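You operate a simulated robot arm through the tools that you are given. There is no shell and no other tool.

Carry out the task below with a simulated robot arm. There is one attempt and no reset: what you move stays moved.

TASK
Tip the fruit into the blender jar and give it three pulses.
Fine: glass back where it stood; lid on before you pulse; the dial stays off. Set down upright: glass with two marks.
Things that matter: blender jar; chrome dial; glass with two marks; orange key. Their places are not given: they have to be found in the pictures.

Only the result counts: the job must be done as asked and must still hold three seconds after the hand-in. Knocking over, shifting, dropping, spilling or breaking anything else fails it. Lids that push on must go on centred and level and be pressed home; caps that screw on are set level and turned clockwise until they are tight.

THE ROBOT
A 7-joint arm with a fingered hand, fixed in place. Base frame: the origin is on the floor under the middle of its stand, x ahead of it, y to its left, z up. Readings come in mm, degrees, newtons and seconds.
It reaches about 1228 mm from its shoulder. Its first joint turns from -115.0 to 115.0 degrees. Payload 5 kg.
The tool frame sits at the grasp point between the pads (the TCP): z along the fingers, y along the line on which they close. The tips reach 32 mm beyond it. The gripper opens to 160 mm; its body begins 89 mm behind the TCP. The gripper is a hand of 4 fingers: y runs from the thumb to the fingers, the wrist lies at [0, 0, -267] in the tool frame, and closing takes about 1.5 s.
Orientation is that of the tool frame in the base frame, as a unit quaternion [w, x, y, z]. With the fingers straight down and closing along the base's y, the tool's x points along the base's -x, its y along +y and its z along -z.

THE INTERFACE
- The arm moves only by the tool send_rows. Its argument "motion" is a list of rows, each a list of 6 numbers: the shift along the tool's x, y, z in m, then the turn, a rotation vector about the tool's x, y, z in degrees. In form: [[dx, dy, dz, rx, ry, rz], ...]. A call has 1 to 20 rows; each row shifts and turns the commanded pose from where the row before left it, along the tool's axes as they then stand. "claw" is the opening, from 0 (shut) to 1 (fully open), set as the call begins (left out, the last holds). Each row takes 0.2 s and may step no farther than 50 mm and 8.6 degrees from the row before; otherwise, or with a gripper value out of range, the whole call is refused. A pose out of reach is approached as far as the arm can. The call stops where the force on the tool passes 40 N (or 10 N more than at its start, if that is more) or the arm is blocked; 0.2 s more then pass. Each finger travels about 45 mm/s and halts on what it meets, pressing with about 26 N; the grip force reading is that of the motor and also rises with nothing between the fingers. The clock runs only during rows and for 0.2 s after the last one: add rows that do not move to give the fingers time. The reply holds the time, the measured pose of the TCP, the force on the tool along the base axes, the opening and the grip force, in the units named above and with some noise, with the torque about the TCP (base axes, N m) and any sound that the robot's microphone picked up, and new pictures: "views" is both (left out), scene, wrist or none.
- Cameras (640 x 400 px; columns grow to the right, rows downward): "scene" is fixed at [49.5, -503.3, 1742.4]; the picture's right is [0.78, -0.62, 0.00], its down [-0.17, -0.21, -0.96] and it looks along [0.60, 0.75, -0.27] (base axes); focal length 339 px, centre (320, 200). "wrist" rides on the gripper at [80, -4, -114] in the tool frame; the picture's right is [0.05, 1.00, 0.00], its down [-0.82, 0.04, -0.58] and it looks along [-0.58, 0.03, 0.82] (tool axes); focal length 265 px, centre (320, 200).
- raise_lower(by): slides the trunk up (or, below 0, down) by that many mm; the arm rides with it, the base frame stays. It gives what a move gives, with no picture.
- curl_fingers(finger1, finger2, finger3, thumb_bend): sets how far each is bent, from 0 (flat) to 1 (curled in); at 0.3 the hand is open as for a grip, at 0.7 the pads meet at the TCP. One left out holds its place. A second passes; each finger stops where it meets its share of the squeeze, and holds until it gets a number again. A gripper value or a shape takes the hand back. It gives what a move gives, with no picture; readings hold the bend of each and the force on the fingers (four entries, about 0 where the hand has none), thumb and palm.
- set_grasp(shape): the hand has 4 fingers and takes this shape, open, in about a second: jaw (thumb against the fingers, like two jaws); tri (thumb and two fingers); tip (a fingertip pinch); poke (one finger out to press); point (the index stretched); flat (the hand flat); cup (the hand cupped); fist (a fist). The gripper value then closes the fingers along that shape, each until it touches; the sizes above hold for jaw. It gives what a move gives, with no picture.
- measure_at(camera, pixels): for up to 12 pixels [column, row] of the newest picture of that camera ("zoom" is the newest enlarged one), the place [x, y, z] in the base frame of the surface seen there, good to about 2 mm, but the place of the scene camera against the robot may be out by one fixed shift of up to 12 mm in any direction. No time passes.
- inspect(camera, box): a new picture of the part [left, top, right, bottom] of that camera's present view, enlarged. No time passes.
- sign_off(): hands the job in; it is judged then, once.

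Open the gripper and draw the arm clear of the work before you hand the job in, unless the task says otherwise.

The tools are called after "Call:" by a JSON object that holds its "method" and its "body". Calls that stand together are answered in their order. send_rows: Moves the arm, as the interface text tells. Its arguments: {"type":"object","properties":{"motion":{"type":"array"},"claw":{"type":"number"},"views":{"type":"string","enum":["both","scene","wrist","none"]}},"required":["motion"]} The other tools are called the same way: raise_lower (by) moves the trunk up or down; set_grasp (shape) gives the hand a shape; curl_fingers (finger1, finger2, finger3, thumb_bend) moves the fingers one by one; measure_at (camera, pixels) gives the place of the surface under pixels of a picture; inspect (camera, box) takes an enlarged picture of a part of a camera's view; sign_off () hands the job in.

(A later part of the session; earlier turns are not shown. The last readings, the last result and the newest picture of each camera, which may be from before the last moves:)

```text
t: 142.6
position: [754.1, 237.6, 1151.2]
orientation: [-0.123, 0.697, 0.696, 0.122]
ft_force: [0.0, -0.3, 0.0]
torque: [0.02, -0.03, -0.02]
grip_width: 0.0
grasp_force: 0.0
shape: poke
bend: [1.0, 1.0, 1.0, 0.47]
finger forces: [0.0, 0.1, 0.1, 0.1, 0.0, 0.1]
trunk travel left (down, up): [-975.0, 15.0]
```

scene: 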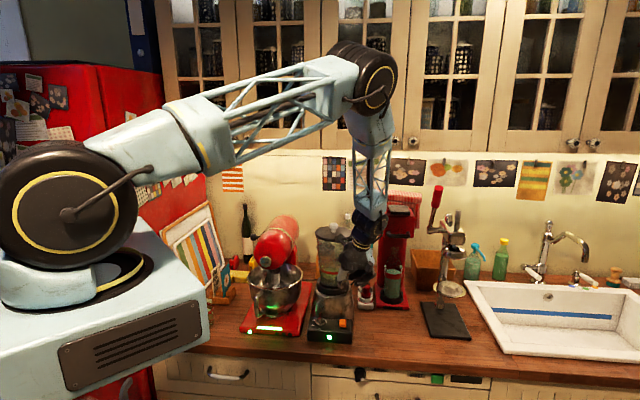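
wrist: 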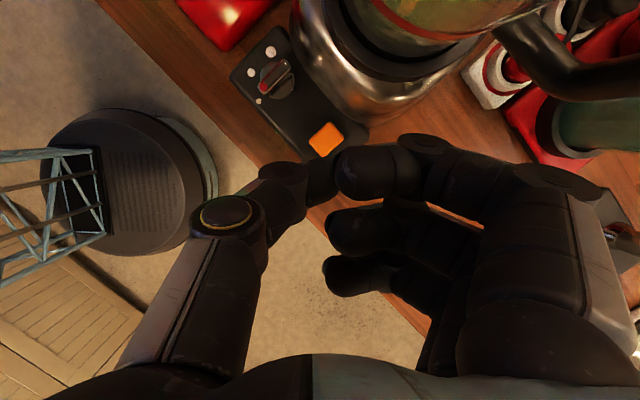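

Orientation is as planned; the key shows at wrist (325,140), the dial at (275,75). I enlarge to measure the thumb tip and the key from here.

Call:
{"method": "inspect", "body": {"camera": "wrist", "box": [220, 40, 420, 240]}}

Call:
{"method": "inspect", "body": {"camera": "scene", "box": [300, 230, 400, 350]}}

```text
2.00 times, centred on (320, 140) of wrist
```

zoom: 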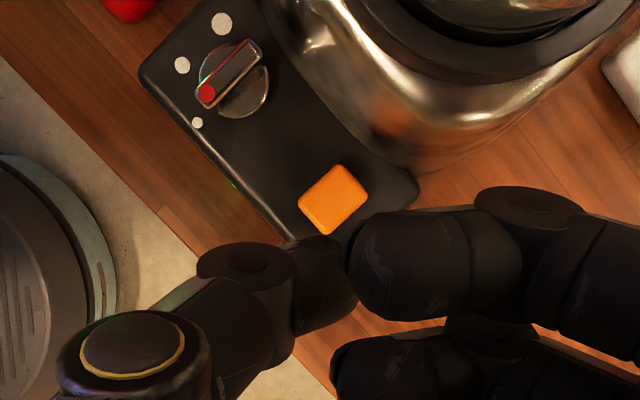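

```text
3.33 times, centred on (350, 290) of scene
```

zoom: 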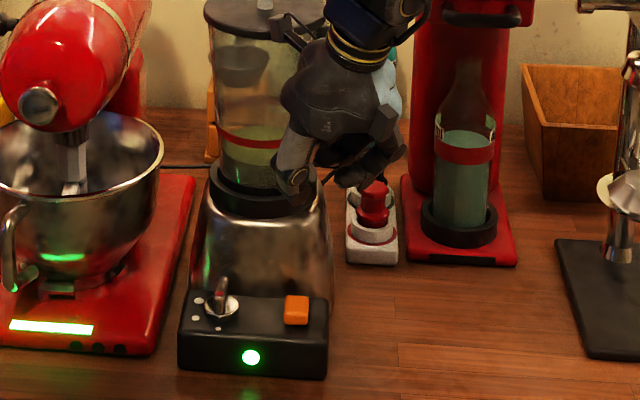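

I measure the thumb's joints and tip from both views to find its lowest point.

Call:
{"method": "measure_at", "body": {"camera": "zoom", "pixels": [[300, 155], [285, 185], [290, 200], [305, 203], [320, 180], [335, 170], [345, 182], [370, 175], [385, 165], [297, 310], [222, 300], [310, 195]]}}

Call:
{"method": "measure_at", "body": {"camera": "wrist", "pixels": [[330, 175], [335, 185], [325, 195], [318, 180], [322, 165], [336, 165], [283, 170], [290, 200], [228, 212], [265, 230], [323, 140], [275, 75]]}}

```text
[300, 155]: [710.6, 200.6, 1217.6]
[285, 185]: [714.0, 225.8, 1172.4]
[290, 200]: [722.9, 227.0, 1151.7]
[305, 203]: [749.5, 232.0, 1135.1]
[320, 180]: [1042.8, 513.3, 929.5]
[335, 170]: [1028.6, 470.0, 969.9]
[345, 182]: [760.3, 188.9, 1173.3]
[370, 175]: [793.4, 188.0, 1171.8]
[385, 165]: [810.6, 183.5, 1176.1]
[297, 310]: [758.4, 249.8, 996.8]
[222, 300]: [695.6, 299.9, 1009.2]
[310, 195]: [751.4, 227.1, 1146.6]
```

```text
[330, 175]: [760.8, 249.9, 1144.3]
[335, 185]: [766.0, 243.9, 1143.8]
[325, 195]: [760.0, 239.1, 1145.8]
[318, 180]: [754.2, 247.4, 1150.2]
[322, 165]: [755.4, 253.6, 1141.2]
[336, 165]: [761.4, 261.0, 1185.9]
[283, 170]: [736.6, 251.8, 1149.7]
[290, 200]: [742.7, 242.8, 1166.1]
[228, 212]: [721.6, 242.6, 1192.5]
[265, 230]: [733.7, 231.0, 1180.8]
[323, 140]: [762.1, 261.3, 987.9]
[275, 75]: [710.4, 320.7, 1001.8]
```

The thumb's lowest point is about 26 mm below the TCP, slightly beyond it. I shift it over the key's centre (762,261) and go down to about 27 mm above the key.

Call:
{"method": "send_rows", "body": {"motion": [[-0.0035, 0.001, 0.0184, 0, 0, 0], [-0.0035, 0.001, 0.0184, 0, 0, 0], [-0.0035, 0.001, 0.0184, 0, 0, 0], [-0.0035, 0.001, 0.0184, 0, 0, 0], [-0.0035, 0.001, 0.0184, 0, 0, 0], [-0.0035, 0.001, 0.0184, 0, 0, 0], [0, 0, 0, 0, 0, 0]], "views": "both"}}

Call:
{"method": "inspect", "body": {"camera": "wrist", "box": [240, 60, 400, 220]}}

Call:
{"method": "inspect", "body": {"camera": "scene", "box": [300, 260, 380, 340]}}

```text
t: 144.2
position: [760.7, 259.1, 1040.4]
orientation: [-0.123, 0.696, 0.697, 0.122]
ft_force: [1.0, -0.8, 0.7]
torque: [-0.02, 0.02, 0.01]
grip_width: 0.0
grasp_force: 0.0
shape: poke
bend: [1.0, 1.0, 1.0, 0.47]
finger forces: [0.1, 0.0, 0.0, 0.0, 0.1, 0.1]
trunk travel left (down, up): [-975.0, 15.0]
```

scene: 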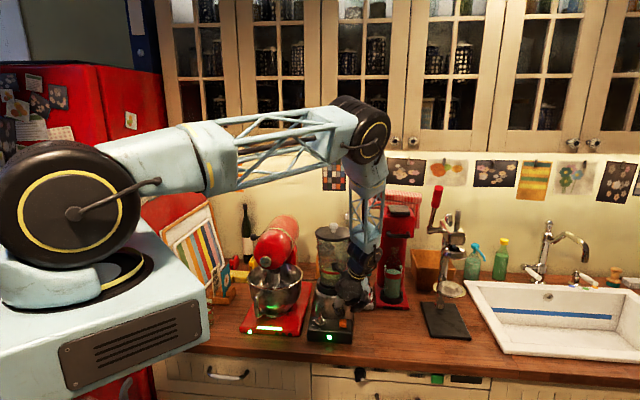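
wrist: 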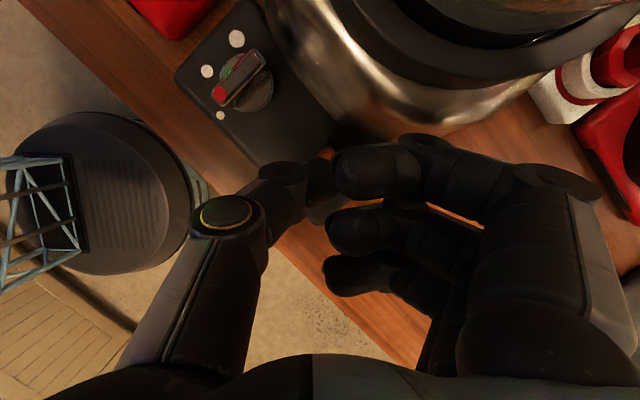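

```text
2.50 times, centred on (320, 140) of wrist
```

zoom: 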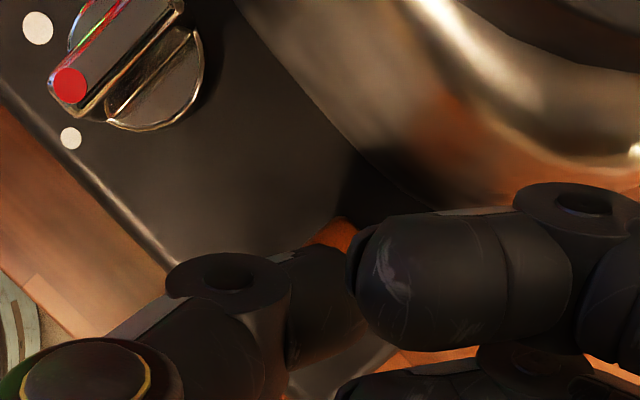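

```text
5.00 times, centred on (340, 300) of scene
```

zoom: 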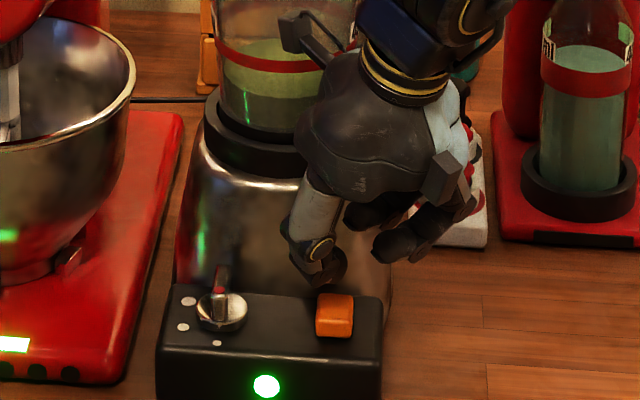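

The thumb tip is close above the key (scene zoom (330,275) over key (335,315)). I measure the tip's underside and the key.

Call:
{"method": "measure_at", "body": {"camera": "zoom", "pixels": [[318, 286], [325, 282], [335, 272], [342, 258], [310, 270], [300, 262], [335, 315], [335, 300], [320, 330], [350, 330], [335, 290], [222, 300]]}}

Call:
{"method": "measure_at", "body": {"camera": "wrist", "pixels": [[326, 155], [322, 175], [330, 185], [325, 200], [318, 165], [310, 200], [322, 215], [330, 165]]}}

```text
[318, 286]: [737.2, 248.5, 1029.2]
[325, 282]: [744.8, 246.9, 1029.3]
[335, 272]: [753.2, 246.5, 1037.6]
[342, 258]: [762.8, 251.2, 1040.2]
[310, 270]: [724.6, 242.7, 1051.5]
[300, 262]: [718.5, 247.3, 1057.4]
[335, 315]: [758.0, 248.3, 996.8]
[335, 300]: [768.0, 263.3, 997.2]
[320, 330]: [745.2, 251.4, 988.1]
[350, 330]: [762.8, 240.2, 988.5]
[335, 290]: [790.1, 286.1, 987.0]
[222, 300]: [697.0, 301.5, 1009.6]
```

```text
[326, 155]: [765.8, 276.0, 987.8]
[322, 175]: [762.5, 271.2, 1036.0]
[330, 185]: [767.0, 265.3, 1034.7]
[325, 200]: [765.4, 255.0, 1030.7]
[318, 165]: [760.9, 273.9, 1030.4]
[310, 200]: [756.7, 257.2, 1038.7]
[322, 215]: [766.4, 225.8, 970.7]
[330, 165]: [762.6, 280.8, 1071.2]
```

The thumb's lowest part is its joint, left of the key, and the curled index would come close to the blender's body, so I prefer a fingertip. I back up 110 mm and set finger 2 out with the others curled.

Call:
{"method": "send_rows", "body": {"motion": [[0.0035, -0.001, -0.0184, 0, 0, 0], [0.0035, -0.001, -0.0184, 0, 0, 0], [0.0035, -0.001, -0.0184, 0, 0, 0], [0.0035, -0.001, -0.0184, 0, 0, 0], [0.0035, -0.001, -0.0184, 0, 0, 0], [0.0035, -0.001, -0.0184, 0, 0, 0]], "views": "none"}}

Call:
{"method": "curl_fingers", "body": {"finger1": 1.0, "finger2": 0.35, "finger3": 1.0, "thumb_bend": 1.0}}

Call:
{"method": "send_rows", "body": {"motion": [[0, 0, 0, 0, 0, 0], [0, 0, 0, 0, 0, 0]], "views": "both"}}

Call:
{"method": "inspect", "body": {"camera": "scene", "box": [310, 220, 410, 340]}}

```text
t: 145.6
position: [754.6, 240.4, 1152.2]
orientation: [-0.123, 0.697, 0.696, 0.122]
ft_force: [-0.1, 0.3, -0.7]
torque: [-0.02, 0.0, -0.02]
grip_width: 0.0
grasp_force: 0.0
shape: poke
bend: [1.0, 1.0, 1.0, 0.47]
finger forces: [0.0, 0.0, 0.0, 0.1, 0.0, 0.1]
trunk travel left (down, up): [-975.0, 15.0]
```

```text
t: 146.6
position: [756.8, 242.0, 1152.8]
orientation: [-0.123, 0.696, 0.697, 0.121]
ft_force: [0.3, 1.0, 0.1]
torque: [0.0, 0.02, -0.02]
grip_width: 47.1
grasp_force: 0.1
shape: fingers
bend: [1.0, 1.0, 1.0, 0.89]
finger forces: [0.0, 0.0, 0.0, 0.0, 0.0, 0.1]
trunk travel left (down, up): [-975.0, 15.0]
```

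```text
t: 147.2
position: [757.1, 240.9, 1153.1]
orientation: [-0.124, 0.696, 0.697, 0.121]
ft_force: [0.2, -0.2, 0.0]
torque: [-0.02, 0.02, -0.01]
grip_width: 47.1
grasp_force: 0.0
shape: fingers
bend: [1.0, 1.0, 1.0, 0.89]
finger forces: [0.0, 0.1, 0.1, 0.0, 0.1, 0.1]
trunk travel left (down, up): [-975.0, 15.0]
```

scene: 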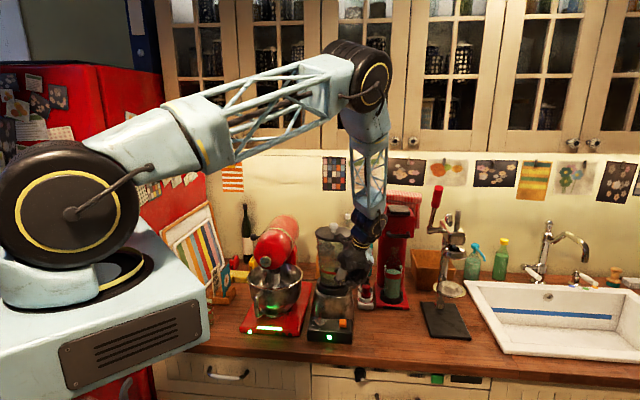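
wrist: 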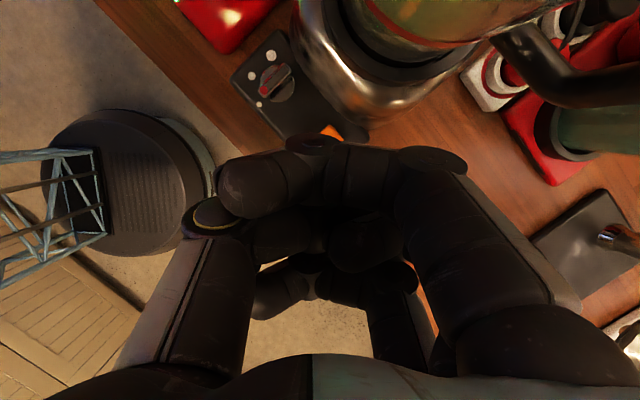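

```text
3.33 times, centred on (360, 280) of scene
```

zoom: 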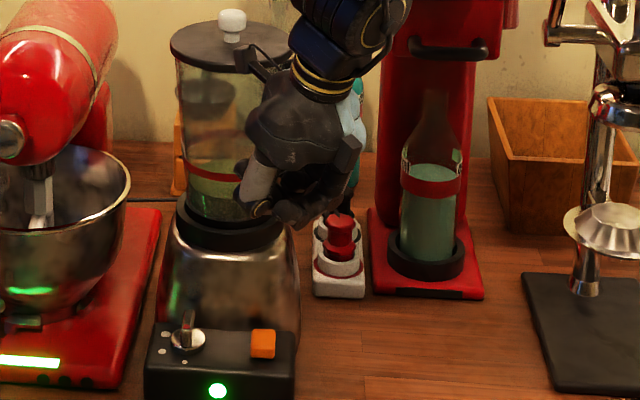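

Finger 2 stayed curled, apparently trapped by the thumb. I free the thumb first, stretch finger 2, then fold the thumb partly again.

Call:
{"method": "curl_fingers", "body": {"thumb_bend": 0.2}}

Call:
{"method": "curl_fingers", "body": {"finger1": 1.0, "finger2": 0.35, "finger3": 1.0}}

Call:
{"method": "send_rows", "body": {"motion": [[0, 0, 0, 0, 0, 0], [0, 0, 0, 0, 0, 0], [0, 0, 0, 0, 0, 0]], "views": "both"}}

Call:
{"method": "inspect", "body": {"camera": "scene", "box": [310, 220, 410, 340]}}

```text
t: 148.2
position: [755.4, 242.3, 1152.7]
orientation: [-0.123, 0.696, 0.697, 0.121]
ft_force: [0.5, 0.4, 0.0]
torque: [0.0, -0.03, 0.0]
grip_width: 83.5
grasp_force: 0.0
shape: fingers
bend: [1.0, 0.35, 1.0, 0.2]
finger forces: [0.0, 0.1, 0.0, 0.0, 0.0, 0.1]
trunk travel left (down, up): [-975.0, 15.0]
```

```text
t: 149.2
position: [754.5, 242.3, 1153.0]
orientation: [-0.124, 0.696, 0.697, 0.12]
ft_force: [0.8, -0.2, -0.1]
torque: [-0.04, -0.03, 0.02]
grip_width: 83.2
grasp_force: 0.1
shape: fingers
bend: [1.0, 0.35, 1.0, 0.2]
finger forces: [0.0, 0.0, 0.0, 0.0, 0.1, 0.0]
trunk travel left (down, up): [-975.0, 15.0]
```

```text
t: 150.0
position: [755.7, 241.5, 1152.6]
orientation: [-0.123, 0.696, 0.697, 0.121]
ft_force: [0.1, 0.2, 0.9]
torque: [0.01, 0.0, 0.01]
grip_width: 83.4
grasp_force: 0.0
shape: fingers
bend: [1.0, 0.35, 1.0, 0.2]
finger forces: [0.1, 0.1, 0.1, 0.0, 0.1, 0.0]
trunk travel left (down, up): [-975.0, 15.0]
```

scene: 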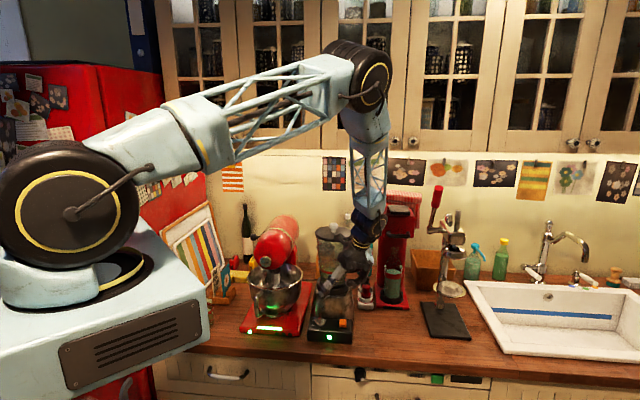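
wrist: 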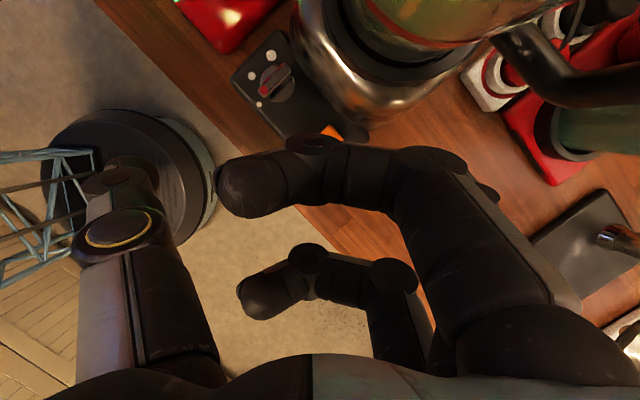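

```text
3.33 times, centred on (360, 280) of scene
```

zoom: 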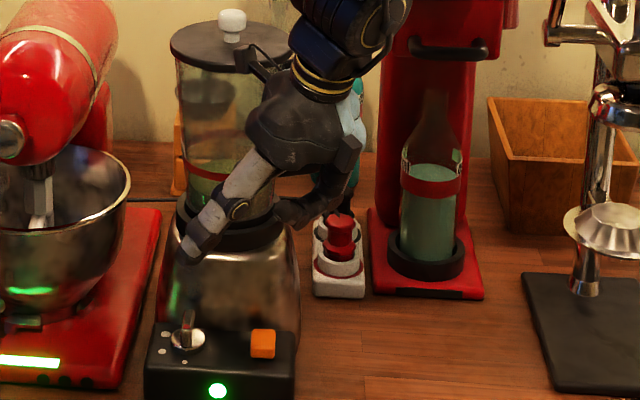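

Better idea: use the thumb as the poker from the right-hand side (fingers curled), so the hand stays right of the key, far from the dial. I curl finger 2 and set the thumb at 0.38, and look.

Call:
{"method": "curl_fingers", "body": {"finger2": 1.0, "thumb_bend": 0.38}}

Call:
{"method": "send_rows", "body": {"motion": [[0, 0, 0, 0, 0, 0], [0, 0, 0, 0, 0, 0], [0, 0, 0, 0, 0, 0]], "views": "both"}}

Call:
{"method": "inspect", "body": {"camera": "scene", "box": [310, 220, 410, 340]}}

```text
t: 151.0
position: [755.2, 241.6, 1152.5]
orientation: [-0.123, 0.696, 0.697, 0.12]
ft_force: [0.1, -0.2, 0.1]
torque: [0.01, -0.01, 0.0]
grip_width: 71.9
grasp_force: 0.0
shape: fingers
bend: [1.0, 1.0, 1.0, 0.38]
finger forces: [0.0, 0.1, 0.1, 0.0, 0.0, 0.0]
trunk travel left (down, up): [-975.0, 15.0]
```

```text
t: 151.8
position: [755.6, 241.6, 1152.5]
orientation: [-0.124, 0.696, 0.697, 0.121]
ft_force: [-0.9, -0.1, -0.3]
torque: [0.02, 0.01, 0.01]
grip_width: 71.8
grasp_force: 0.0
shape: fingers
bend: [1.0, 1.0, 1.0, 0.38]
finger forces: [0.1, 0.1, 0.0, 0.0, 0.1, 0.0]
trunk travel left (down, up): [-975.0, 15.0]
```

scene: 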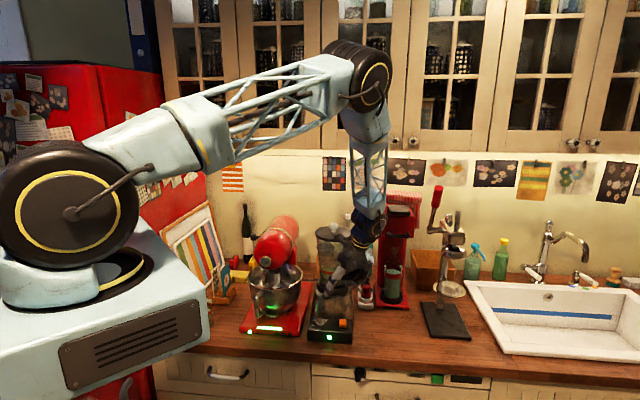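
wrist: 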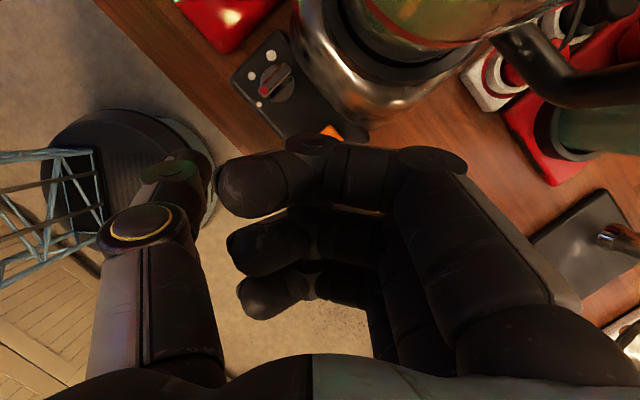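

```text
3.33 times, centred on (360, 280) of scene
```

zoom: 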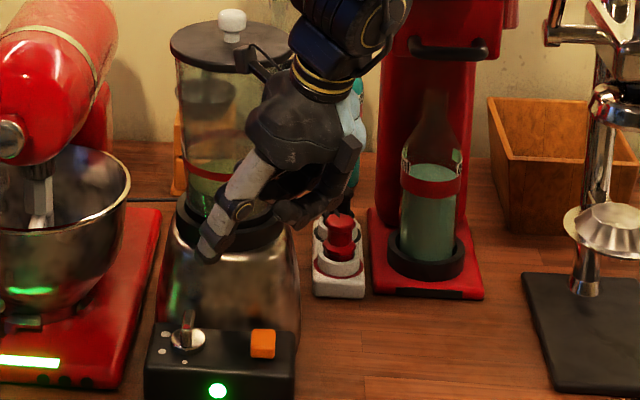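

Now the thumb is out straight with its tip lowest (scene zoom (207,260)). I measure the tip relative to the TCP (755.5, 241.6, 1152.5).

Call:
{"method": "measure_at", "body": {"camera": "zoom", "pixels": [[207, 261], [203, 256], [213, 256], [208, 245], [200, 250], [220, 235], [240, 208], [280, 215], [300, 225], [262, 345], [262, 335], [188, 335]]}}

Call:
{"method": "measure_at", "body": {"camera": "wrist", "pixels": [[180, 170], [170, 160], [195, 165], [185, 185], [200, 175], [155, 168], [170, 190], [332, 131], [275, 80]]}}

```text
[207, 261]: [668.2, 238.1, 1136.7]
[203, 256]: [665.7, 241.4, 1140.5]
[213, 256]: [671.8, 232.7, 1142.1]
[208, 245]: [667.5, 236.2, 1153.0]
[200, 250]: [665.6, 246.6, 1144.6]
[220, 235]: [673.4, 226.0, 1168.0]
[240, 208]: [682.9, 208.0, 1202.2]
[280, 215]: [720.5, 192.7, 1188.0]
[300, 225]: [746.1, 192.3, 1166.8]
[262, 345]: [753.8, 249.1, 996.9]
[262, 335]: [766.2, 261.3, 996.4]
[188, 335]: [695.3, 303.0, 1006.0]
```

```text
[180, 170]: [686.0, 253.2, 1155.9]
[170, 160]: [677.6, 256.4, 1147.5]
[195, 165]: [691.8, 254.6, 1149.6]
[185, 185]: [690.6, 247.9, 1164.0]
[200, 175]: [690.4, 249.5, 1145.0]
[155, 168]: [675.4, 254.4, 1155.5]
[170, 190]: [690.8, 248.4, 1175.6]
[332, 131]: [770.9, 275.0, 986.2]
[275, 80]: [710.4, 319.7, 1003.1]
```

Tip sits at tool (-5.5, -77, +27). I pitch to 28° and move right so that the tip comes above the key's centre, still at z≈1152.

Call:
{"method": "send_rows", "body": {"motion": [[0.0018, 0.0141, 0.0007, 0, 4, 0], [0.0018, 0.0141, 0.0007, 0, 4, 0], [0.0017, 0.0141, 0.0009, 0, 0, 0], [0.0017, 0.0141, 0.0009, 0, 0, 0], [0.0017, 0.0141, 0.0009, 0, 0, 0], [0.0017, 0.0139, 0.0009, 0, 0, 0], [0, 0, 0, 0, 0, 0]], "views": "both"}}

Call:
{"method": "inspect", "body": {"camera": "scene", "box": [310, 220, 410, 340]}}

```text
t: 153.4
position: [841.2, 252.9, 1152.0]
orientation: [-0.172, 0.686, 0.687, 0.169]
ft_force: [0.4, 0.3, 0.6]
torque: [0.03, -0.02, -0.01]
grip_width: 72.0
grasp_force: 0.1
shape: fingers
bend: [1.0, 1.0, 1.0, 0.38]
finger forces: [0.0, 0.0, 0.0, 0.0, 0.0, 0.0]
trunk travel left (down, up): [-975.0, 15.0]
```

scene: 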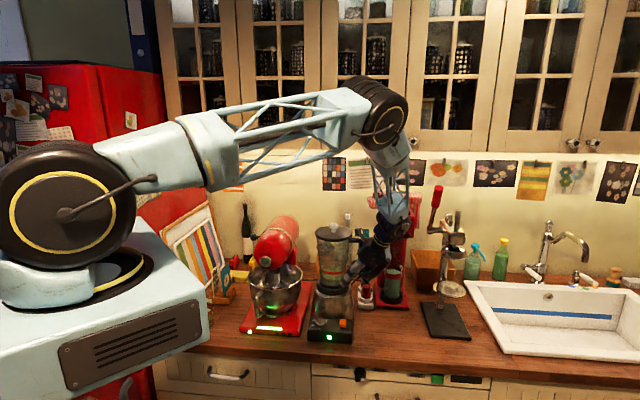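
wrist: 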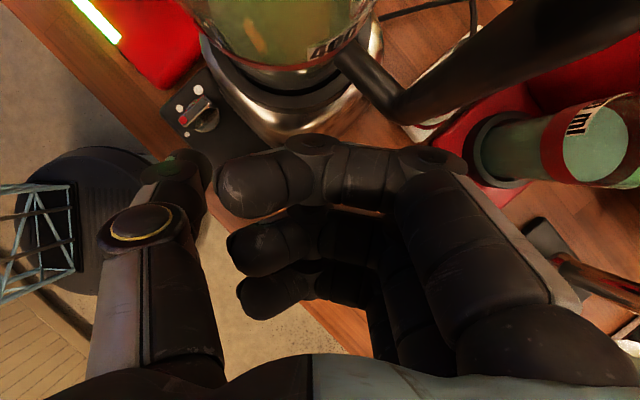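

```text
3.33 times, centred on (360, 280) of scene
```

zoom: 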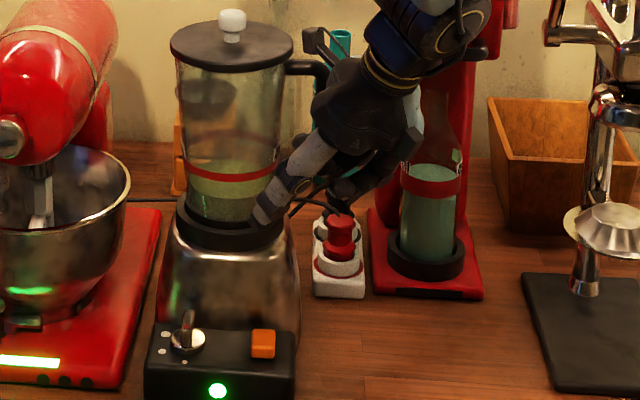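

The thumb tip (scene zoom (262,222)) is now right above the key (262,345). I measure both to fine-tune.

Call:
{"method": "measure_at", "body": {"camera": "zoom", "pixels": [[262, 226], [255, 218], [270, 220], [262, 215], [275, 200], [262, 345], [252, 352], [273, 350], [262, 333], [256, 224], [266, 226], [262, 338]]}}

Call:
{"method": "measure_at", "body": {"camera": "wrist", "pixels": [[180, 170], [170, 160], [190, 160], [200, 175], [155, 170], [205, 160], [200, 190], [178, 155]]}}

```text
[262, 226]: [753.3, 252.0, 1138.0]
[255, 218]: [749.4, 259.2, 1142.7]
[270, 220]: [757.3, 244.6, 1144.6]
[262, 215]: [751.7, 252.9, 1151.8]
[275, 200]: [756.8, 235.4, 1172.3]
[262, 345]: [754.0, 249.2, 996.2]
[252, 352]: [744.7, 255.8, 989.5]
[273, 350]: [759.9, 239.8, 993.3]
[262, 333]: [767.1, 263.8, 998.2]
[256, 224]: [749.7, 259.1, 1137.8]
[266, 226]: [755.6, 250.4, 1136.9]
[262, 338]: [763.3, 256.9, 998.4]
```

```text
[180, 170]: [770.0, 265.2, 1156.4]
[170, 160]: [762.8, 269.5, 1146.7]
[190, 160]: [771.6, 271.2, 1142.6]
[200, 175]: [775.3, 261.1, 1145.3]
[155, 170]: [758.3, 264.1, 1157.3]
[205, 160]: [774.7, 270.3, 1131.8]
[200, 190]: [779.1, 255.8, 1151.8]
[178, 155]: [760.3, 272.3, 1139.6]
```

The tip centre (764,262.5) sits over the key's centre (763.5,261). Before descending I check the gap between the wrist camera's box (scene zoom (318,42)) and the jar handle (300,75).

Call:
{"method": "measure_at", "body": {"camera": "zoom", "pixels": [[318, 42], [325, 55], [308, 35], [335, 45], [300, 72], [315, 70], [325, 85], [322, 110], [330, 70], [345, 80], [312, 52], [340, 60]]}}

Call:
{"method": "measure_at", "body": {"camera": "wrist", "pixels": [[395, 90], [430, 80], [500, 50], [560, 20], [600, 30], [360, 70], [450, 100], [340, 50]]}}

```text
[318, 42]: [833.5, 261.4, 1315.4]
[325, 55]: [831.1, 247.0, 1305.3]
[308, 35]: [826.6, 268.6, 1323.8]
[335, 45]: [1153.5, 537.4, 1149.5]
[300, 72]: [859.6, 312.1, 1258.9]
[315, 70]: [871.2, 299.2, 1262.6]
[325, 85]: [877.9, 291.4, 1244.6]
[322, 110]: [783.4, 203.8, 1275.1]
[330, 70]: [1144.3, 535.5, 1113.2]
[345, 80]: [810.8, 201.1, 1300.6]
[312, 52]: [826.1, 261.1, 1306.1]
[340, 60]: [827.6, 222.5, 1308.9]
```

```text
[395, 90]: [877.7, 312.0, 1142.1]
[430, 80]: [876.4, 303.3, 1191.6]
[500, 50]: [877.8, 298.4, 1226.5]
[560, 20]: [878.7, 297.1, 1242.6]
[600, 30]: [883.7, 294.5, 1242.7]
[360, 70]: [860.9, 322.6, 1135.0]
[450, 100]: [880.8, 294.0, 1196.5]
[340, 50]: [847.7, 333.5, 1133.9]
```

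The gap from the camera box to the handle is about 45–50 mm, ample for a vertical descent. I go down 125 mm, to about 13 mm above the key.

Call:
{"method": "send_rows", "body": {"motion": [[-0.00733, 0, 0.0138, 0, 0, 0], [-0.00733, 0, 0.0138, 0, 0, 0], [-0.00733, 0, 0.0138, 0, 0, 0], [-0.00733, 0, 0.0138, 0, 0, 0], [-0.00733, 0, 0.0138, 0, 0, 0], [-0.00733, 0, 0.0138, 0, 0, 0], [-0.00733, 0, 0.0138, 0, 0, 0], [-0.00733, 0, 0.0138, 0, 0, 0], [0, 0, 0, 0, 0, 0]], "views": "both"}}

Call:
{"method": "inspect", "body": {"camera": "scene", "box": [300, 270, 380, 350]}}

```text
t: 155.4
position: [841.1, 252.0, 1025.5]
orientation: [-0.172, 0.686, 0.687, 0.169]
ft_force: [-0.4, 1.2, 0.2]
torque: [-0.01, -0.02, -0.02]
grip_width: 71.7
grasp_force: 0.2
shape: fingers
bend: [1.0, 1.0, 1.0, 0.38]
finger forces: [0.1, 0.0, 0.0, 0.0, 0.1, 0.1]
trunk travel left (down, up): [-975.0, 15.0]
```

scene: 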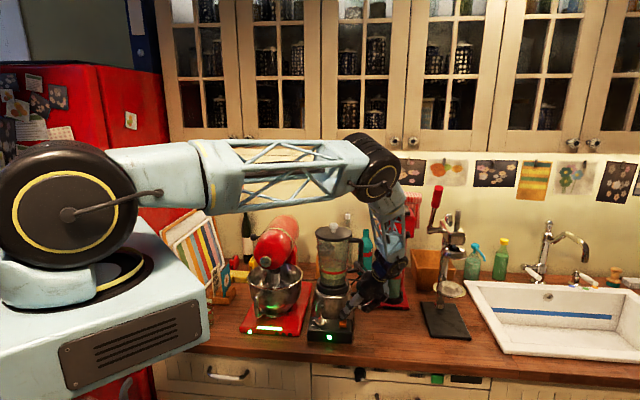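
wrist: 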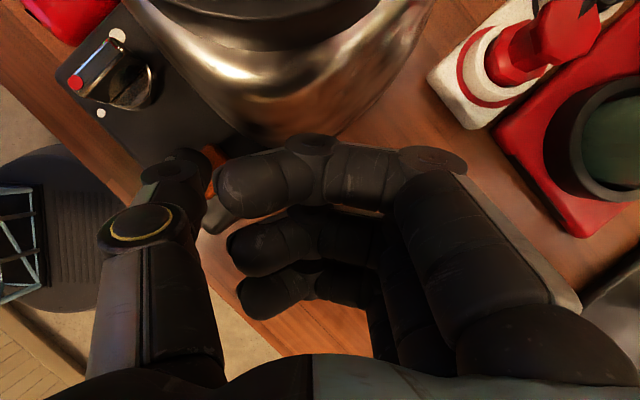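

```text
5.00 times, centred on (340, 310) of scene
```

zoom: 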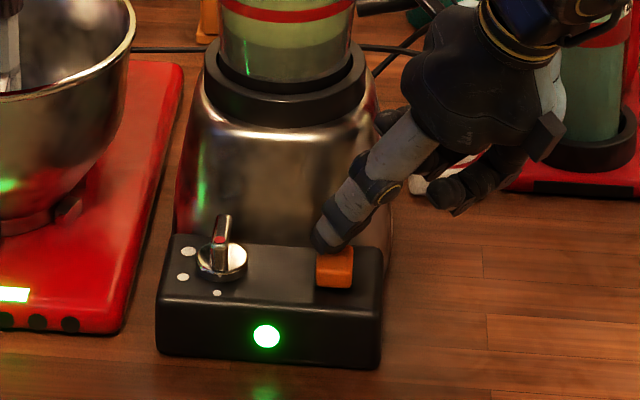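

The tip hangs just above the key, a few mm left of its middle; dial untouched. I shift 3 mm right and approach in 2 mm steps.

Call:
{"method": "send_rows", "body": {"motion": [[0, 0.003, 0, 0, 0, 0], [-0.00094, 0, 0.00177, 0, 0, 0], [-0.00094, 0, 0.00177, 0, 0, 0], [-0.00094, 0, 0.00177, 0, 0, 0], [-0.00094, 0, 0.00177, 0, 0, 0], [0, 0, 0, 0, 0, 0]], "views": "scene"}}

Call:
{"method": "inspect", "body": {"camera": "scene", "box": [310, 290, 370, 350]}}

```text
t: 156.8
position: [844.1, 251.2, 1017.2]
orientation: [-0.171, 0.686, 0.686, 0.171]
ft_force: [0.2, 0.5, 2.5]
torque: [0.04, 0.19, -0.01]
grip_width: 71.9
grasp_force: 1.4
shape: fingers
bend: [1.0, 1.0, 1.0, 0.38]
finger forces: [0.0, 0.0, 0.1, 0.0, 2.5, 0.1]
trunk travel left (down, up): [-975.0, 15.0]
```

scene: 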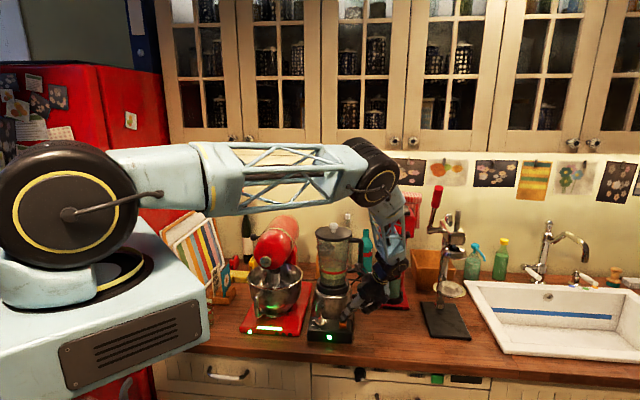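

```text
6.67 times, centred on (340, 320) of scene
```

zoom: 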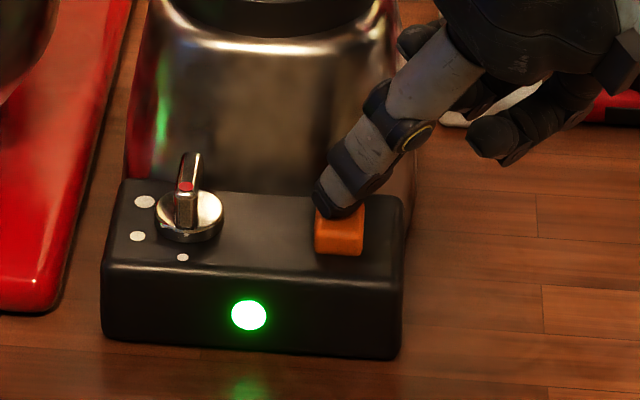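

First contact (2.5 N) at z=1017, no sound yet; the tip is on the key's rear-left part. I lift 4 mm, shift 4 mm forward to the key's middle and 2 mm right.

Call:
{"method": "send_rows", "body": {"motion": [[0.0019, 0, -0.0035, 0, 0, 0], [-0.0035, 0.002, -0.0019, 0, 0, 0], [0, 0, 0, 0, 0, 0]], "views": "scene"}}

Call:
{"method": "inspect", "body": {"camera": "scene", "box": [310, 290, 370, 350]}}

```text
t: 157.6
position: [845.5, 248.5, 1022.1]
orientation: [-0.172, 0.686, 0.687, 0.169]
ft_force: [0.6, -0.4, 1.0]
torque: [0.04, 0.03, -0.01]
grip_width: 71.7
grasp_force: 0.1
shape: fingers
bend: [1.0, 1.0, 1.0, 0.38]
finger forces: [0.0, 0.0, 0.0, 0.0, 0.0, 0.0]
trunk travel left (down, up): [-975.0, 15.0]
```

scene: 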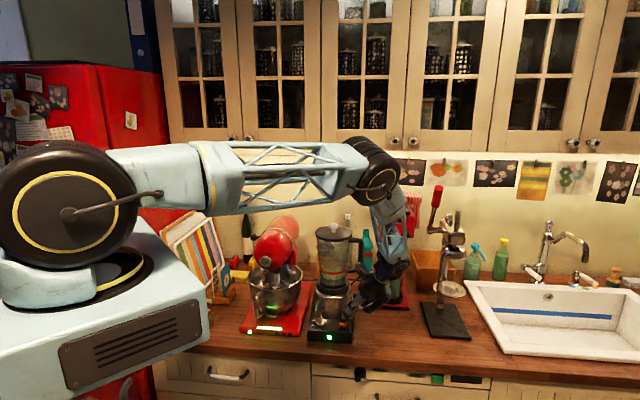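

```text
6.67 times, centred on (340, 320) of scene
```

zoom: 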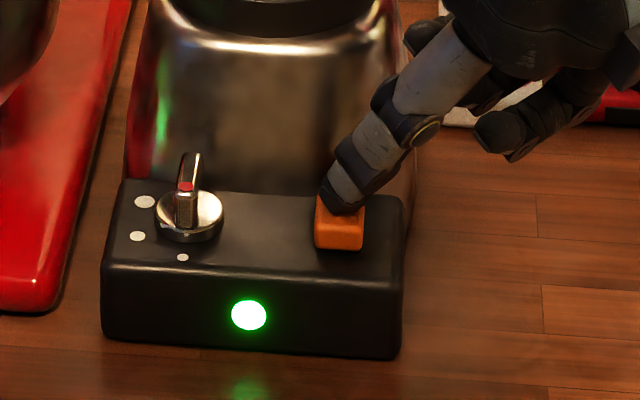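

The key has risen back about 2 mm, no sound was reported so far. Now I press down in 1 mm steps, listening.

Call:
{"method": "send_rows", "body": {"motion": [[-0.00094, 0, 0.00177, 0, 0, 0], [-0.00094, 0, 0.00177, 0, 0, 0], [-0.00047, 0, 0.00088, 0, 0, 0], [-0.00047, 0, 0.00088, 0, 0, 0]], "views": "none"}}

```text
t: 158.6
position: [845.2, 249.1, 1016.0]
orientation: [-0.172, 0.685, 0.687, 0.171]
ft_force: [1.2, 0.2, 4.2]
torque: [0.04, 0.24, -0.03]
grip_width: 71.5
grasp_force: 1.6
shape: fingers
bend: [1.0, 1.0, 1.0, 0.38]
finger forces: [0.0, 0.1, 0.0, 0.1, 3.4, 0.0]
trunk travel left (down, up): [-975.0, 15.0]
```

Force is 4 N at z=1016, still silent; I press on a millimetre at a time.

Call:
{"method": "send_rows", "body": {"motion": [[-0.00047, 0, 0.00088, 0, 0, 0]], "views": "none"}}

Call:
{"method": "send_rows", "body": {"motion": [[-0.00047, 0, 0.00088, 0, 0, 0]], "views": "none"}}

```text
t: 159.0
position: [845.2, 248.2, 1015.4]
orientation: [-0.171, 0.687, 0.686, 0.171]
ft_force: [0.6, 0.4, 4.8]
torque: [0.03, 0.33, -0.02]
grip_width: 71.6
grasp_force: 2.7
shape: fingers
bend: [1.0, 1.0, 1.0, 0.38]
finger forces: [0.1, 0.1, 0.0, 0.1, 4.3, 0.1]
trunk travel left (down, up): [-975.0, 15.0]
```

```text
t: 159.4
position: [844.7, 248.8, 1014.3]
orientation: [-0.171, 0.686, 0.687, 0.17]
ft_force: [1.1, -0.5, 5.6]
torque: [0.03, 0.48, 0.0]
grip_width: 71.8
grasp_force: 3.3
shape: fingers
bend: [1.0, 1.0, 1.0, 0.38]
finger forces: [0.0, 0.0, 0.0, 0.1, 6.0, 0.0]
trunk travel left (down, up): [-975.0, 15.0]
```

Spring force rises about 1 N per mm; I continue until something is heard.

Call:
{"method": "send_rows", "body": {"motion": [[-0.00047, 0, 0.00088, 0, 0, 0]], "views": "none"}}

Call:
{"method": "send_rows", "body": {"motion": [[-0.00047, 0, 0.00088, 0, 0, 0]], "views": "scene"}}

Call:
{"method": "inspect", "body": {"camera": "scene", "box": [310, 290, 370, 350]}}

```text
t: 159.8
position: [845.2, 248.2, 1013.6]
orientation: [-0.172, 0.686, 0.687, 0.17]
ft_force: [2.1, -1.5, 10.9]
torque: [0.09, 0.84, 0.1]
grip_width: 71.8
grasp_force: 5.3
shape: fingers
bend: [1.0, 1.0, 1.0, 0.38]
finger forces: [0.0, 0.0, 0.1, 0.0, 10.7, 0.1]
trunk travel left (down, up): [-975.0, 15.0]
```

```text
t: 160.2
position: [845.2, 248.6, 1012.7]
orientation: [-0.172, 0.686, 0.686, 0.17]
ft_force: [4.9, -0.8, 15.9]
torque: [0.17, 1.2, -0.01]
grip_width: 72.1
grasp_force: 8.2
shape: fingers
bend: [1.0, 1.0, 1.0, 0.38]
finger forces: [0.1, 0.1, 0.0, 0.1, 15.3, 0.0]
trunk travel left (down, up): [-975.0, 15.0]
```

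scene: 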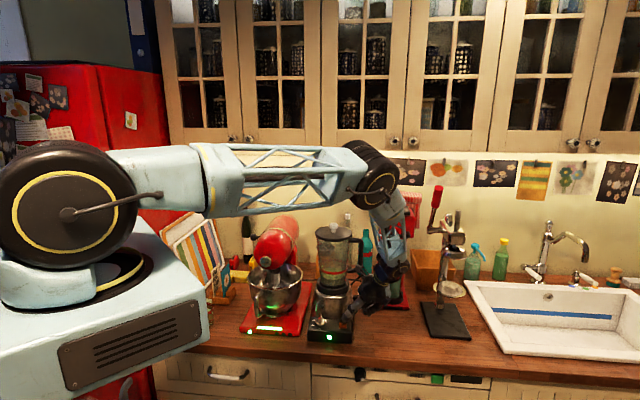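

```text
6.67 times, centred on (340, 320) of scene
```

zoom: 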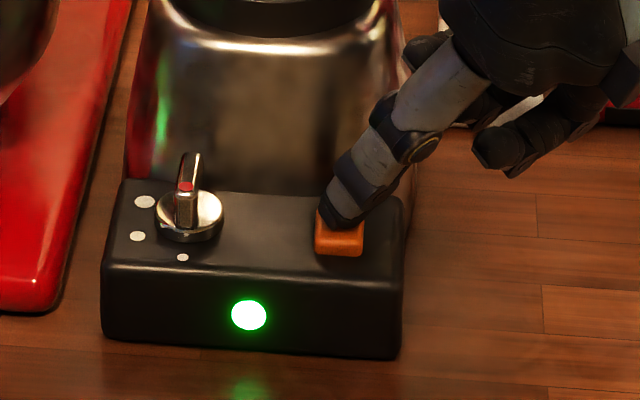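

The key seems bottomed (force now rising 5 N/mm, 16 N). I hold still for half a second to hear whether the blender runs.

Call:
{"method": "send_rows", "body": {"motion": [[0, 0, 0, 0, 0, 0], [0, 0, 0, 0, 0, 0], [0, 0, 0, 0, 0, 0]], "views": "scene"}}

Call:
{"method": "inspect", "body": {"camera": "scene", "box": [300, 220, 380, 350]}}

```text
t: 161.0
position: [843.6, 247.9, 1011.9]
orientation: [-0.172, 0.686, 0.687, 0.171]
ft_force: [5.9, 0.4, 17.8]
torque: [0.17, 1.4, -0.12]
grip_width: 72.1
grasp_force: 9.2
shape: fingers
bend: [1.0, 1.0, 1.0, 0.38]
finger forces: [0.0, 0.0, 0.0, 0.0, 17.9, 0.1]
trunk travel left (down, up): [-975.0, 15.0]
```

scene: 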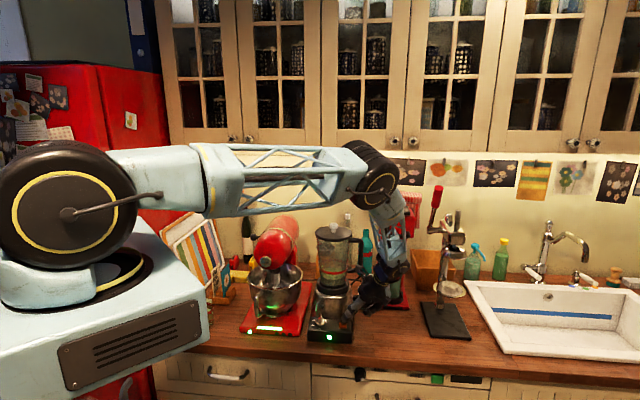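

```text
3.08 times, centred on (340, 285) of scene
```

zoom: 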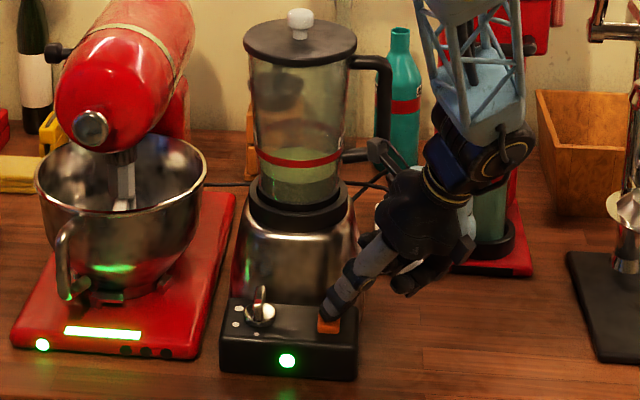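

Nothing was heard while holding. I release the key by rising 10 mm and listen for any sound on release.

Call:
{"method": "send_rows", "body": {"motion": [[0.0014, 0, -0.00265, 0, 0, 0], [0.0014, 0, -0.00265, 0, 0, 0], [0.0019, 0, -0.0035, 0, 0, 0], [0, 0, 0, 0, 0, 0]], "views": "both"}}

Call:
{"method": "inspect", "body": {"camera": "scene", "box": [300, 270, 380, 350]}}

Call:
{"method": "inspect", "body": {"camera": "scene", "box": [305, 215, 375, 285]}}

```text
t: 162.0
position: [844.5, 247.3, 1021.4]
orientation: [-0.171, 0.686, 0.686, 0.169]
ft_force: [-0.7, 0.0, 0.6]
torque: [0.01, 0.06, 0.03]
grip_width: 71.8
grasp_force: 0.2
shape: fingers
bend: [1.0, 1.0, 1.0, 0.38]
finger forces: [0.0, 0.0, 0.0, 0.0, 0.6, 0.0]
trunk travel left (down, up): [-975.0, 15.0]
```

scene: 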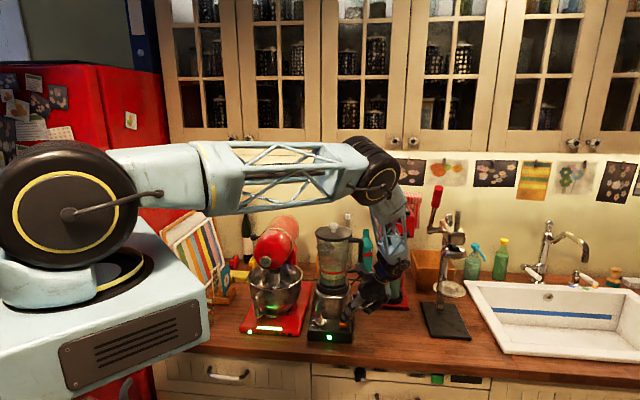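
wrist: 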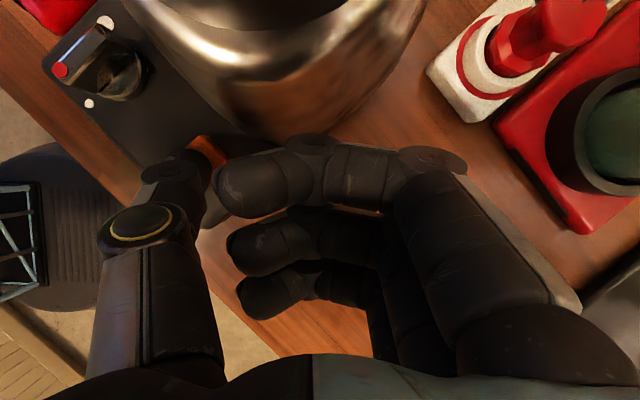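

```text
5.00 times, centred on (340, 310) of scene
```

zoom: 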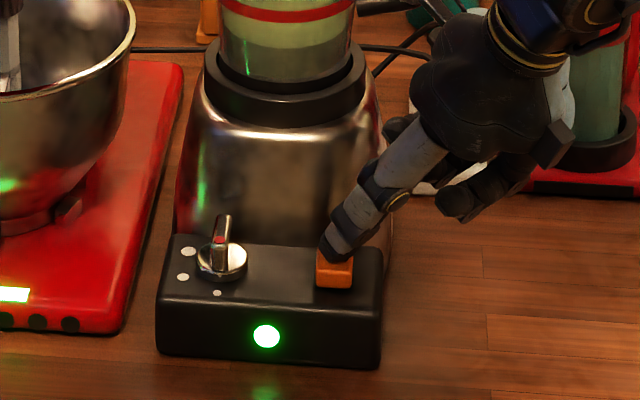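

```text
5.71 times, centred on (340, 250) of scene
```

zoom: 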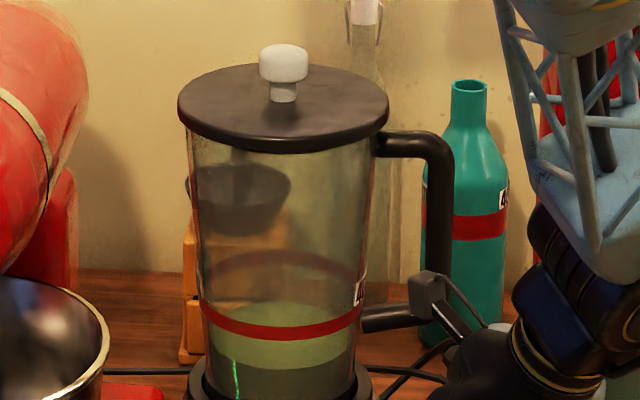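

No sound on release either. I look closely at the key in its free state, to compare its height with the pressed state and see how far it really travels.

Call:
{"method": "inspect", "body": {"camera": "scene", "box": [325, 305, 365, 340]}}

```text
11.43 times, centred on (345, 322) of scene
```

zoom: 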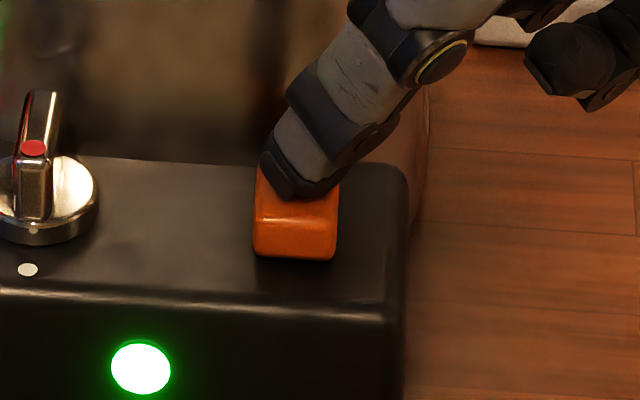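

Call:
{"method": "measure_at", "body": {"camera": "zoom", "pixels": [[295, 212], [295, 222], [270, 215], [325, 215], [295, 240], [330, 200], [262, 195], [295, 205], [300, 270], [200, 230]]}}

```text
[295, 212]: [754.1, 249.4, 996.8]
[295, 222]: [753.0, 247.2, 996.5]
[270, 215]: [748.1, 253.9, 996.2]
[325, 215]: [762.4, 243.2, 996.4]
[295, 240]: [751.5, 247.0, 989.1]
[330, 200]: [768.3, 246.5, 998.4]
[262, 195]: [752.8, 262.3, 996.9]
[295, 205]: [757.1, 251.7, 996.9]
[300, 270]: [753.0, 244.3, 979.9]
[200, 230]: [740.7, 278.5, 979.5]
```

Free key top is 987, panel 970. I press again, this time continuously to a deeper point, then measure the key's depressed height.

Call:
{"method": "send_rows", "body": {"motion": [[-0.00094, 0, 0.00177, 0, 0, 0], [-0.00094, 0, 0.00177, 0, 0, 0], [-0.00094, 0, 0.00177, 0, 0, 0], [-0.00094, 0, 0.00177, 0, 0, 0], [-0.00094, 0, 0.00177, 0, 0, 0], [-0.00047, 0, 0.00088, 0, 0, 0]], "views": "scene"}}

Call:
{"method": "inspect", "body": {"camera": "scene", "box": [325, 305, 365, 340]}}

Call:
{"method": "measure_at", "body": {"camera": "zoom", "pixels": [[295, 230], [295, 222], [270, 225], [325, 225], [295, 240], [330, 215], [262, 210], [310, 225], [300, 270], [200, 230]]}}

```text
t: 163.4
position: [846.1, 247.6, 1012.1]
orientation: [-0.172, 0.686, 0.686, 0.171]
ft_force: [4.7, -0.8, 14.8]
torque: [0.12, 1.23, 0.0]
grip_width: 72.2
grasp_force: 8.1
shape: fingers
bend: [1.0, 1.0, 1.0, 0.38]
finger forces: [0.0, 0.1, 0.0, 0.0, 15.4, 0.0]
trunk travel left (down, up): [-975.0, 15.0]
```

scene: 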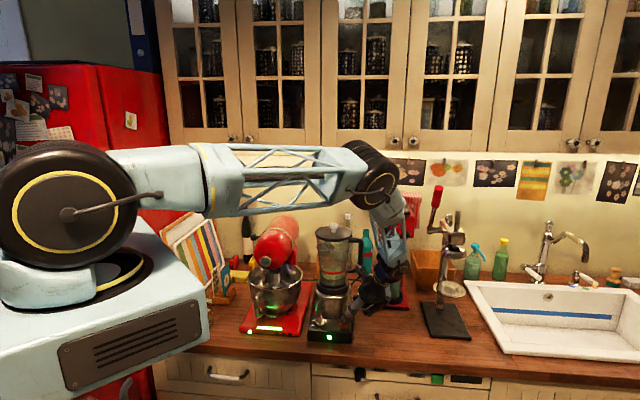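

```text
11.43 times, centred on (345, 322) of scene
```

zoom: 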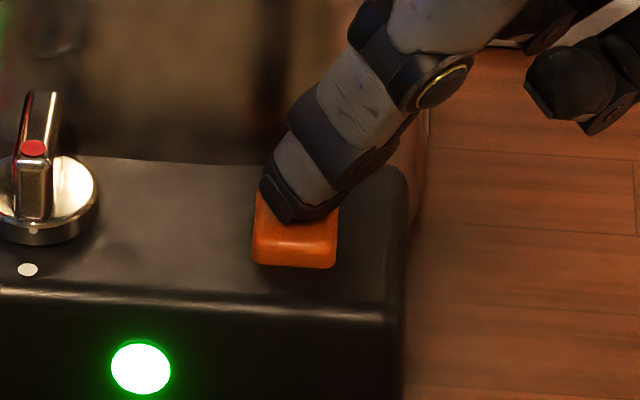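

```text
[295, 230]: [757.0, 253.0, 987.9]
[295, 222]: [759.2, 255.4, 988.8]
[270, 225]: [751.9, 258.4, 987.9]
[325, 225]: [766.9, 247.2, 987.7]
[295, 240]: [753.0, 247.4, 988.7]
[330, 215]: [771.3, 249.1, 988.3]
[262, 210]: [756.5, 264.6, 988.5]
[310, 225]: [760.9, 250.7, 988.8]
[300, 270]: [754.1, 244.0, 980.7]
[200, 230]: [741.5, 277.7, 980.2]
```

The key is down by 8.4 mm and bottomed, yet silent. While it is held down I look at the jar's contents and the lamp for signs of running.

Call:
{"method": "inspect", "body": {"camera": "scene", "box": [300, 215, 380, 345]}}

Call:
{"method": "inspect", "body": {"camera": "scene", "box": [310, 250, 360, 300]}}

```text
3.08 times, centred on (340, 280) of scene
```

zoom: 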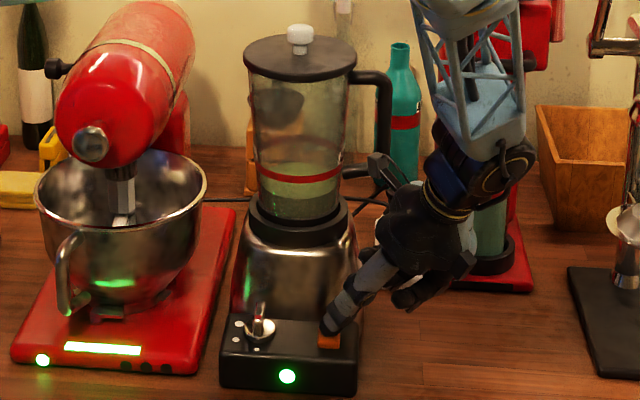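

```text
8.00 times, centred on (335, 275) of scene
```

zoom: 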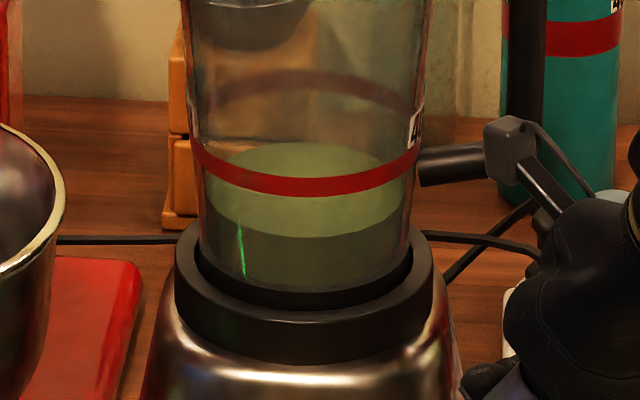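

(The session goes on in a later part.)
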